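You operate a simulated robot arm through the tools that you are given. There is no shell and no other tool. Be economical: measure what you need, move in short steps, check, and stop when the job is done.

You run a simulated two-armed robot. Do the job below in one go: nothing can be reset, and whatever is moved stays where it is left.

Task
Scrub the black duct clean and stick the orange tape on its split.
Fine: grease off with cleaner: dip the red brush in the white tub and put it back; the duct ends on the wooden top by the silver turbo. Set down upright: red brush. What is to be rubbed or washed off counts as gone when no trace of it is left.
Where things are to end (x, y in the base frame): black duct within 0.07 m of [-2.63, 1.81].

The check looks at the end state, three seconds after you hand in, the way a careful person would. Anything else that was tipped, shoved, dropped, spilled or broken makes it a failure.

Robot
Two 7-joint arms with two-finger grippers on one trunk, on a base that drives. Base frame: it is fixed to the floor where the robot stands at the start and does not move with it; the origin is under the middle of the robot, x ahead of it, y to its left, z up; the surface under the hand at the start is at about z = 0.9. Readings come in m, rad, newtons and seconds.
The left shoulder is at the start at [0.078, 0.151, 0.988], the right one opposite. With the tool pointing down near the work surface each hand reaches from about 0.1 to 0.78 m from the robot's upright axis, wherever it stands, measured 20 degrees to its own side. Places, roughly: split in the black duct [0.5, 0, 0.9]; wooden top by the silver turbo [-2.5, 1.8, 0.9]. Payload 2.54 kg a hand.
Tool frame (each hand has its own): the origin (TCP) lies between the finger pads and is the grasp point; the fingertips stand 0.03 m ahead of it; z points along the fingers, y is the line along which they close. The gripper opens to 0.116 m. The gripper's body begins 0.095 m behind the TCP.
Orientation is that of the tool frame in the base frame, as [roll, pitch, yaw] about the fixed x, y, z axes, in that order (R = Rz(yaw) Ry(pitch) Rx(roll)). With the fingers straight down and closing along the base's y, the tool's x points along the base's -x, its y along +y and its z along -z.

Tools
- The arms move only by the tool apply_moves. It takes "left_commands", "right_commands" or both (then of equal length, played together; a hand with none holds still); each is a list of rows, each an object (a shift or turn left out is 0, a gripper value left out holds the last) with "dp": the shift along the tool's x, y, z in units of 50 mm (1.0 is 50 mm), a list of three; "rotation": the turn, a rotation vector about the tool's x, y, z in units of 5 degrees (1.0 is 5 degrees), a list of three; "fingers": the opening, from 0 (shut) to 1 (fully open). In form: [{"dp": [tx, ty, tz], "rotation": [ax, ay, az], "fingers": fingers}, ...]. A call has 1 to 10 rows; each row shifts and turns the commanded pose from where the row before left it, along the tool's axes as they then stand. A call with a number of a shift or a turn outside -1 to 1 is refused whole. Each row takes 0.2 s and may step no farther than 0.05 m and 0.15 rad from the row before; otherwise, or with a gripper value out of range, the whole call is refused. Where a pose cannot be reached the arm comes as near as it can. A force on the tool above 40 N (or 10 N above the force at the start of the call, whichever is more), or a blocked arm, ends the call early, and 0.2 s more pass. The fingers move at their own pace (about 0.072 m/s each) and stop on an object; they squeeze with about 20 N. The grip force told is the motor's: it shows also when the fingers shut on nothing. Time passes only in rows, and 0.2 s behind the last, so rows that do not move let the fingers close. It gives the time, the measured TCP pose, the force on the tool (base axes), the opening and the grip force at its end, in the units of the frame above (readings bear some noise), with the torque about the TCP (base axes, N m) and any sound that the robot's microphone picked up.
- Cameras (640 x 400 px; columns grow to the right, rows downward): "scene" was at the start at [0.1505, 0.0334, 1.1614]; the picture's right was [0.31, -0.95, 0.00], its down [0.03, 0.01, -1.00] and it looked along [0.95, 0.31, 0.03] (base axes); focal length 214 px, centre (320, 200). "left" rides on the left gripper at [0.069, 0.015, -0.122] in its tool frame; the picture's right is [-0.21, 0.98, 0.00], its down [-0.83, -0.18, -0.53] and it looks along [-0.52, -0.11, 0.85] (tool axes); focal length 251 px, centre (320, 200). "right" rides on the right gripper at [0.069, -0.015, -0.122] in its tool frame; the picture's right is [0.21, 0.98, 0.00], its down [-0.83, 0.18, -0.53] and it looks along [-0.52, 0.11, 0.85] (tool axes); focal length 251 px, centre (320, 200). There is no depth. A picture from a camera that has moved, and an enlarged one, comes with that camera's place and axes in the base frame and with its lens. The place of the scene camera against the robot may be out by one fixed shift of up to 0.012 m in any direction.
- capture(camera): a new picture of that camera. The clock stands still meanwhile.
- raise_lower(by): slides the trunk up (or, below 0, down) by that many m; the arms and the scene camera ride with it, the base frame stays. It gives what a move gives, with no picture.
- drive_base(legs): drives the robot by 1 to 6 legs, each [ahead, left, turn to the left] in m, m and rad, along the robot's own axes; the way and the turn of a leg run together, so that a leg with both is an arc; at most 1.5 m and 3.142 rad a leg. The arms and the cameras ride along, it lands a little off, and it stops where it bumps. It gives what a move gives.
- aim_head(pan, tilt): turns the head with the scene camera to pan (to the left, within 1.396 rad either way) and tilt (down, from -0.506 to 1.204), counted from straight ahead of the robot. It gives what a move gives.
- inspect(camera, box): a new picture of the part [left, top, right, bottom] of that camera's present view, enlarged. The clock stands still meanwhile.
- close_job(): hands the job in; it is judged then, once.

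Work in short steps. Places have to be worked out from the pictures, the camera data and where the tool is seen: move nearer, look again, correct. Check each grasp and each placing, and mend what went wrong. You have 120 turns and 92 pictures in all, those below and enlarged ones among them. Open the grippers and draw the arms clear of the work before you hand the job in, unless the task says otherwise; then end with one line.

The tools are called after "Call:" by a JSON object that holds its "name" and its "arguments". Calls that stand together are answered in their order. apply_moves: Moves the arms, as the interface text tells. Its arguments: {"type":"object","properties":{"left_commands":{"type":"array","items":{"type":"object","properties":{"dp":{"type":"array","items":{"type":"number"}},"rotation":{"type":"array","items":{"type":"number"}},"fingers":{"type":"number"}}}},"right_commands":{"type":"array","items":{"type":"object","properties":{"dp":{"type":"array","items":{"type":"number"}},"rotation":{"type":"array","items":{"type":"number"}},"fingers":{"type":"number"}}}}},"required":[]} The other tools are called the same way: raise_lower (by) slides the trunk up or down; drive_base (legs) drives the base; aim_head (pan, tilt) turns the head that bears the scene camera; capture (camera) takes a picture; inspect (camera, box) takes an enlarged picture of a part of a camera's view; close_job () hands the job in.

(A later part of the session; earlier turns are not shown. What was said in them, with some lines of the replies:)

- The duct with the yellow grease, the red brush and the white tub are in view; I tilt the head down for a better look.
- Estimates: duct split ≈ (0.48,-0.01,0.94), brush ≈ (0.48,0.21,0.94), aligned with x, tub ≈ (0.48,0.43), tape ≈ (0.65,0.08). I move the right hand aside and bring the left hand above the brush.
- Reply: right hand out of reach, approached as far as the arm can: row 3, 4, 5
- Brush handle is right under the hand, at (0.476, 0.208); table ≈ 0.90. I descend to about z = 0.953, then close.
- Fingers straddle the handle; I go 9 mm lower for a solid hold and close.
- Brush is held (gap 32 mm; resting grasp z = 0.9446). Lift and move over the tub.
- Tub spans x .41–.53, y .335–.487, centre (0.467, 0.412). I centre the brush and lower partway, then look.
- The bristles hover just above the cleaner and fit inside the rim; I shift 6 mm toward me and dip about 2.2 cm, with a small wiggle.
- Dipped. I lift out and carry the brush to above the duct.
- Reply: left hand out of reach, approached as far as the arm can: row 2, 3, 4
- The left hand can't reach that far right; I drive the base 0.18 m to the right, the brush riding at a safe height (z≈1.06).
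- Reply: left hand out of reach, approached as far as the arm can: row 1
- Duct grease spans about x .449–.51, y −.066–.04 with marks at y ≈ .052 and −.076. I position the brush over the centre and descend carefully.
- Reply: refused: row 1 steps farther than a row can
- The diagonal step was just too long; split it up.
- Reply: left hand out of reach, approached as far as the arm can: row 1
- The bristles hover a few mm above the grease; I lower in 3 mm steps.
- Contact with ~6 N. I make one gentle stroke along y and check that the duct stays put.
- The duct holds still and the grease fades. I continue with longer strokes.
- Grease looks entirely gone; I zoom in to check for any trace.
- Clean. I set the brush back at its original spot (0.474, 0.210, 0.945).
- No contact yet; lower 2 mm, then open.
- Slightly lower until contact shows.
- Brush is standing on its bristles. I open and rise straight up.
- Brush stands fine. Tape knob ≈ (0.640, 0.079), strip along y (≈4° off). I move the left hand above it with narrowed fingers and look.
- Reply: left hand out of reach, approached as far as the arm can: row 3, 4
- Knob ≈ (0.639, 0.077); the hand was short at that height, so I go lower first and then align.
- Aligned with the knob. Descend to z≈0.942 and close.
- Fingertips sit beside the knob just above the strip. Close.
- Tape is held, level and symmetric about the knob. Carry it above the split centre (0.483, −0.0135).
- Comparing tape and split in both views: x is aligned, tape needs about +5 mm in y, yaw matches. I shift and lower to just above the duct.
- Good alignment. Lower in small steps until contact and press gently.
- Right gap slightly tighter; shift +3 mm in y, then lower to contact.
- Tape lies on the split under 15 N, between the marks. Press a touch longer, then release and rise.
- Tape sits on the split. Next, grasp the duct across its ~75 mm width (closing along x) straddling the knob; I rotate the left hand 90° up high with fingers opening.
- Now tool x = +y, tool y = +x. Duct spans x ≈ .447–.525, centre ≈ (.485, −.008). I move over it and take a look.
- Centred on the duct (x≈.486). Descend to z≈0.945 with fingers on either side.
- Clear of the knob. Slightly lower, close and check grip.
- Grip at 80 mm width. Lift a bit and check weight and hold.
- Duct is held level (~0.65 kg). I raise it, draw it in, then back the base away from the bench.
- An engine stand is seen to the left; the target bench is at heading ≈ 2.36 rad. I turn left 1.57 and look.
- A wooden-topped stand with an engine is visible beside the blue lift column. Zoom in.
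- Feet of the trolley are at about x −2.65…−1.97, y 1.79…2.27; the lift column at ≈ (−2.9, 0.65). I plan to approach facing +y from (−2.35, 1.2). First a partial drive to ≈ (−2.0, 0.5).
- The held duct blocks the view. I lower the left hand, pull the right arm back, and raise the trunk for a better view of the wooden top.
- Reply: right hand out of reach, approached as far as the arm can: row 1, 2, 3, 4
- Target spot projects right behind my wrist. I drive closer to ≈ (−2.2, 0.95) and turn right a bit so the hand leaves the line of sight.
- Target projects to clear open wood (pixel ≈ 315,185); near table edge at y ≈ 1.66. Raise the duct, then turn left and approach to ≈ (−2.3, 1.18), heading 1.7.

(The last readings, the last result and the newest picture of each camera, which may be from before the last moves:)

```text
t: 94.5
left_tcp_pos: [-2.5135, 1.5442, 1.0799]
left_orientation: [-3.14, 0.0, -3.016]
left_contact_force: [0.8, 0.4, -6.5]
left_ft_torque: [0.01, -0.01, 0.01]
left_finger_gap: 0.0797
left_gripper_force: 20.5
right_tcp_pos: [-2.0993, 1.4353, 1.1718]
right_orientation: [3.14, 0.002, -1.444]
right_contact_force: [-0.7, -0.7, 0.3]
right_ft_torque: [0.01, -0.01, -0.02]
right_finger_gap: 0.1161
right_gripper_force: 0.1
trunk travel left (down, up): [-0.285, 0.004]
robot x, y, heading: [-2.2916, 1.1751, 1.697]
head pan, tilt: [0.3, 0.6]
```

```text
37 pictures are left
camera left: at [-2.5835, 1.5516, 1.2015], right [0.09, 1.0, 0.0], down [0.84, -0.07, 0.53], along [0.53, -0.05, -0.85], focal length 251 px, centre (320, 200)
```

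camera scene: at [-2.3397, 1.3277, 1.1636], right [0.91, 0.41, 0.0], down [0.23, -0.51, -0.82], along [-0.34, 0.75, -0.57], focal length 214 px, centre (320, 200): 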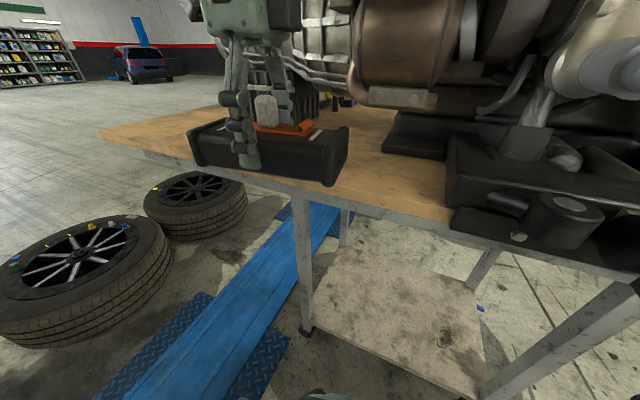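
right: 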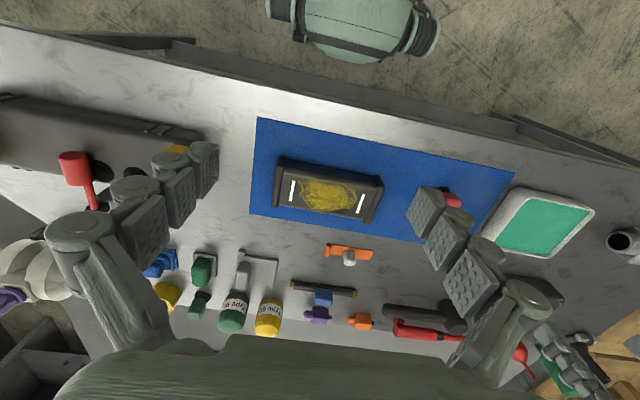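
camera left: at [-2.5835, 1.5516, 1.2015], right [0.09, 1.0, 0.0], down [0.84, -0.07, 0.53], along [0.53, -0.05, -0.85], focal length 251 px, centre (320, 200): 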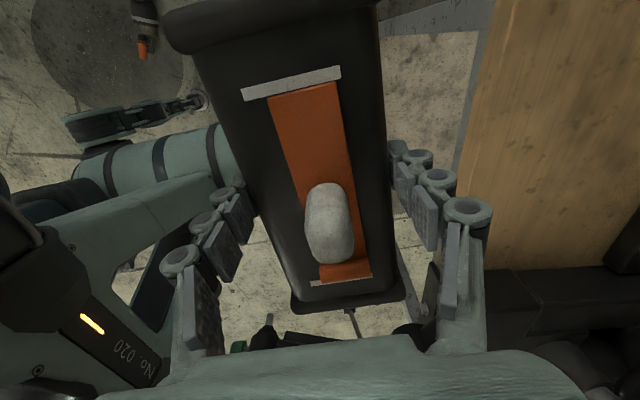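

Wood around the target is free. I drive 8 cm closer, then carry the duct over the target at a moderate height.

Call:
{"name": "drive_base", "arguments": {"legs": [[0.08, 0, 0]]}}

Call:
{"name": "apply_moves", "arguments": {"left_commands": [{"dp": [0, 0, 0.9]}, {"dp": [0.41, 0.9, 0]}, {"dp": [0.41, 0.9, 0]}, {"dp": [0.41, 0.9, 0]}, {"dp": [0.41, 0.9, 0]}, {"dp": [0, 0.36, 0]}, {"dp": [0, 0, 0]}]}}

Call:
{"name": "capture", "arguments": {"camera": "scene"}}

Call:
{"name": "capture", "arguments": {"camera": "left"}}

```text
t: 95.6
left_tcp_pos: [-2.5235, 1.6221, 1.0776]
left_orientation: [-3.14, -0.001, -3.014]
left_contact_force: [0.1, 1.5, -6.7]
left_ft_torque: [-0.01, 0.03, 0.01]
left_finger_gap: 0.0796
left_gripper_force: 20.3
right_tcp_pos: [-2.1093, 1.5124, 1.1714]
right_orientation: [3.141, 0.001, -1.444]
right_contact_force: [-0.1, 0.7, 0.1]
right_ft_torque: [-0.07, 0.0, 0.0]
right_finger_gap: 0.1159
right_gripper_force: 0.1
trunk travel left (down, up): [-0.285, 0.004]
robot x, y, heading: [-2.302, 1.2533, 1.701]
head pan, tilt: [0.3, 0.6]
```

```text
t: 97.2
left_tcp_pos: [-2.6298, 1.8065, 1.0344]
left_orientation: [-3.14, 0.0, -3.013]
left_contact_force: [0.2, -0.3, -6.1]
left_ft_torque: [-0.03, 0.04, 0.01]
left_finger_gap: 0.0799
left_gripper_force: 20.2
right_tcp_pos: [-2.1095, 1.5116, 1.1734]
right_orientation: [3.14, 0.0, -1.442]
right_contact_force: [-0.3, -0.3, 0.7]
right_ft_torque: [-0.02, -0.02, -0.01]
right_finger_gap: 0.1159
right_gripper_force: 0.1
trunk travel left (down, up): [-0.285, 0.004]
robot x, y, heading: [-2.3016, 1.2516, 1.701]
head pan, tilt: [0.3, 0.6]
```

```text
36 pictures are left
camera scene: at [-2.3499, 1.4049, 1.1636], right [0.91, 0.41, 0.0], down [0.23, -0.51, -0.82], along [-0.34, 0.75, -0.57], focal length 214 px, centre (320, 200)
```

scene: 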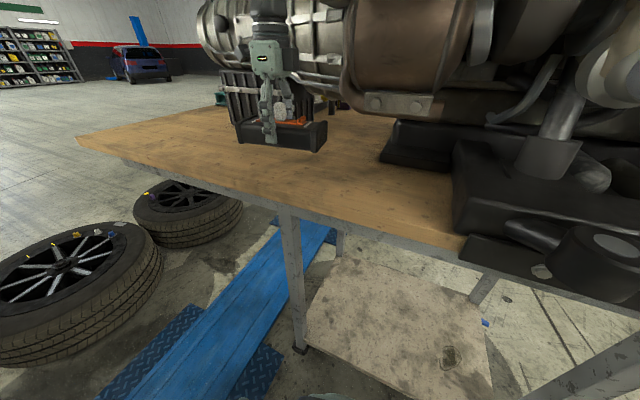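

```text
35 pictures are left
camera left: at [-2.7016, 1.8142, 1.1557], right [0.09, 1.0, 0.0], down [0.84, -0.07, 0.53], along [0.53, -0.05, -0.85], focal length 251 px, centre (320, 200)
```

left: 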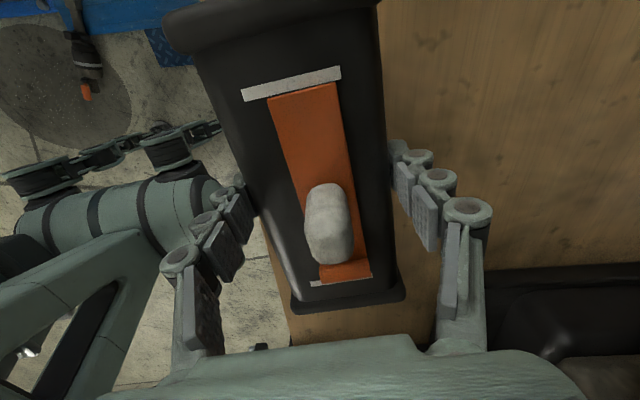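

Over the target (−2.630, 1.807) with clear wood below. Lower to near contact.

Call:
{"name": "apply_moves", "arguments": {"left_commands": [{"dp": [0, 0, 0.6]}, {"dp": [0, 0, 0.6]}, {"dp": [0, 0, 0.4]}, {"dp": [0, 0, 0.15]}, {"dp": [0, 0, 0]}]}}

Call:
{"name": "inspect", "arguments": {"camera": "scene", "box": [200, 80, 360, 180]}}

```text
t: 98.4
left_tcp_pos: [-2.6305, 1.8073, 0.9492]
left_orientation: [3.138, 0.002, -3.014]
left_contact_force: [0.6, 2.5, 12.6]
left_ft_torque: [0.1, -0.15, 0.03]
left_finger_gap: 0.0798
left_gripper_force: 20.3
right_tcp_pos: [-2.1079, 1.5109, 1.1718]
right_orientation: [3.14, 0.001, -1.444]
right_contact_force: [0.0, 0.7, -0.2]
right_ft_torque: [0.01, 0.04, -0.01]
right_finger_gap: 0.1159
right_gripper_force: 0.1
trunk travel left (down, up): [-0.285, 0.004]
robot x, y, heading: [-2.3005, 1.2491, 1.693]
head pan, tilt: [0.3, 0.6]
```

```text
4.00 times, centred on (280, 130) of scene
camera zoom: at [-2.3488, 1.4037, 1.1639], right [0.91, 0.41, 0.0], down [0.23, -0.51, -0.83], along [-0.34, 0.75, -0.56], focal length 858 px, centre (480, 480)
```

zoom: 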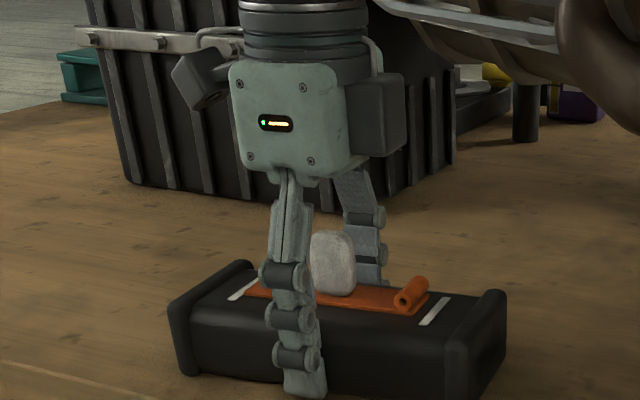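

Resting on the wood. Release and rise straight up.

Call:
{"name": "apply_moves", "arguments": {"left_commands": [{"dp": [0, 0, -0.03]}, {"fingers": 1}, {"fingers": 1}, {"fingers": 1}, {"dp": [0, 0, -0.3]}, {"dp": [0, 0, -0.9]}, {"dp": [0, 0, -0.9]}, {"dp": [0, 0, 0]}]}}

Call:
{"name": "inspect", "arguments": {"camera": "scene", "box": [200, 80, 360, 180]}}

Call:
{"name": "capture", "arguments": {"camera": "left"}}

```text
t: 100.2
left_tcp_pos: [-2.6301, 1.805, 1.0565]
left_orientation: [-3.14, 0.0, -3.014]
left_contact_force: [0.2, 0.6, 0.0]
left_ft_torque: [-0.01, 0.0, 0.04]
left_finger_gap: 0.116
left_gripper_force: 0.2
right_tcp_pos: [-2.1089, 1.5119, 1.1702]
right_orientation: [3.14, 0.002, -1.443]
right_contact_force: [-0.4, -0.3, 0.6]
right_ft_torque: [-0.02, 0.02, 0.0]
right_finger_gap: 0.1161
right_gripper_force: 0.0
trunk travel left (down, up): [-0.285, 0.004]
robot x, y, heading: [-2.3046, 1.2481, 1.697]
head pan, tilt: [0.3, 0.6]
```

```text
4.00 times, centred on (280, 130) of scene
camera zoom: at [-2.3496, 1.4046, 1.1636], right [0.91, 0.41, 0.0], down [0.23, -0.51, -0.82], along [-0.34, 0.75, -0.57], focal length 858 px, centre (480, 480)
```

zoom: 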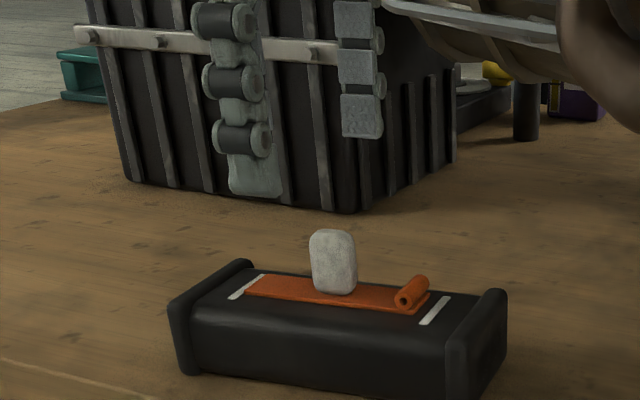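

```text
32 pictures are left
camera left: at [-2.7015, 1.8113, 1.1776], right [0.09, 1.0, 0.0], down [0.84, -0.07, 0.53], along [0.53, -0.05, -0.85], focal length 251 px, centre (320, 200)
```

left: 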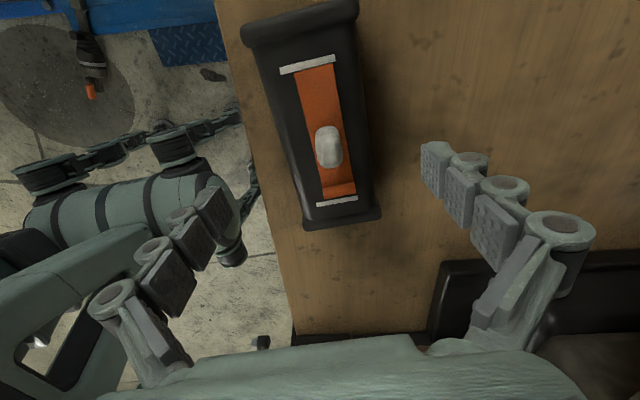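

Duct sits upright on the wood at the target, tape in place. I withdraw the hand and back the base off.

Call:
{"name": "apply_moves", "arguments": {"left_commands": [{"dp": [0, 0, -0.6]}, {"dp": [0, -0.9, 0]}, {"dp": [0, -0.9, 0]}, {"dp": [0, -0.9, 0]}, {"dp": [0, -0.9, 0]}]}}

Call:
{"name": "drive_base", "arguments": {"legs": [[-0.15, 0, 0]]}}

Call:
{"name": "inspect", "arguments": {"camera": "scene", "box": [180, 60, 420, 210]}}

```text
t: 101.4
left_tcp_pos: [-2.6062, 1.6253, 1.0823]
left_orientation: [3.142, 0.0, -3.013]
left_contact_force: [-0.2, -0.1, 0.3]
left_ft_torque: [-0.02, -0.03, -0.01]
left_finger_gap: 0.1159
left_gripper_force: 0.0
right_tcp_pos: [-2.1078, 1.5097, 1.1717]
right_orientation: [3.14, 0.002, -1.443]
right_contact_force: [-0.3, -0.2, 0.6]
right_ft_torque: [-0.02, 0.04, -0.02]
right_finger_gap: 0.1159
right_gripper_force: 0.0
trunk travel left (down, up): [-0.285, 0.004]
robot x, y, heading: [-2.2991, 1.246, 1.695]
head pan, tilt: [0.3, 0.6]
```

```text
t: 102.8
left_tcp_pos: [-2.5876, 1.4808, 1.0815]
left_orientation: [-3.142, 0.002, -3.013]
left_contact_force: [-0.6, -0.7, -0.2]
left_ft_torque: [0.06, 0.02, 0.03]
left_finger_gap: 0.1161
left_gripper_force: 0.2
right_tcp_pos: [-2.0905, 1.3656, 1.1715]
right_orientation: [3.14, 0.001, -1.443]
right_contact_force: [0.2, -1.3, 0.5]
right_ft_torque: [0.05, 0.02, -0.01]
right_finger_gap: 0.116
right_gripper_force: 0.1
trunk travel left (down, up): [-0.285, 0.004]
robot x, y, heading: [-2.2823, 1.1033, 1.698]
head pan, tilt: [0.3, 0.6]
```

```text
2.67 times, centred on (300, 135) of scene
camera zoom: at [-2.3307, 1.2576, 1.1638], right [0.91, 0.42, 0.0], down [0.23, -0.51, -0.83], along [-0.34, 0.75, -0.56], focal length 572 px, centre (373, 373)
```

zoom: 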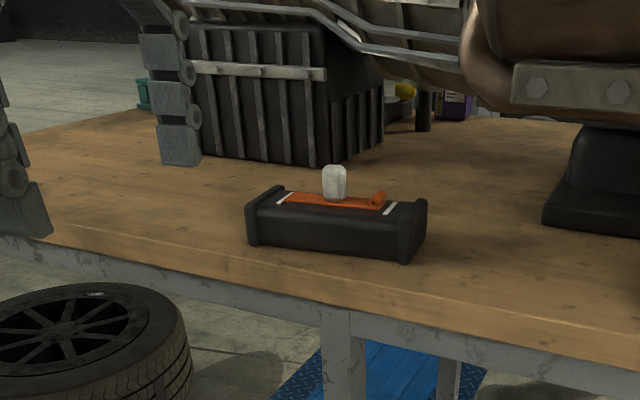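

Everything checks out: duct clean, taped and standing on the wooden top at ≈ (−2.63, 1.81). The brush is upright on its mat and both grippers are open and clear, so I hand in.

Call:
{"name": "close_job", "arguments": {}}

```text
The job is handed in.
```

The duct is scrubbed clean with no grease left in close-up, and the orange tape is on its split. It sits on the wooden top at about (−2.63, 1.81), and the red brush is back upright on its mat.
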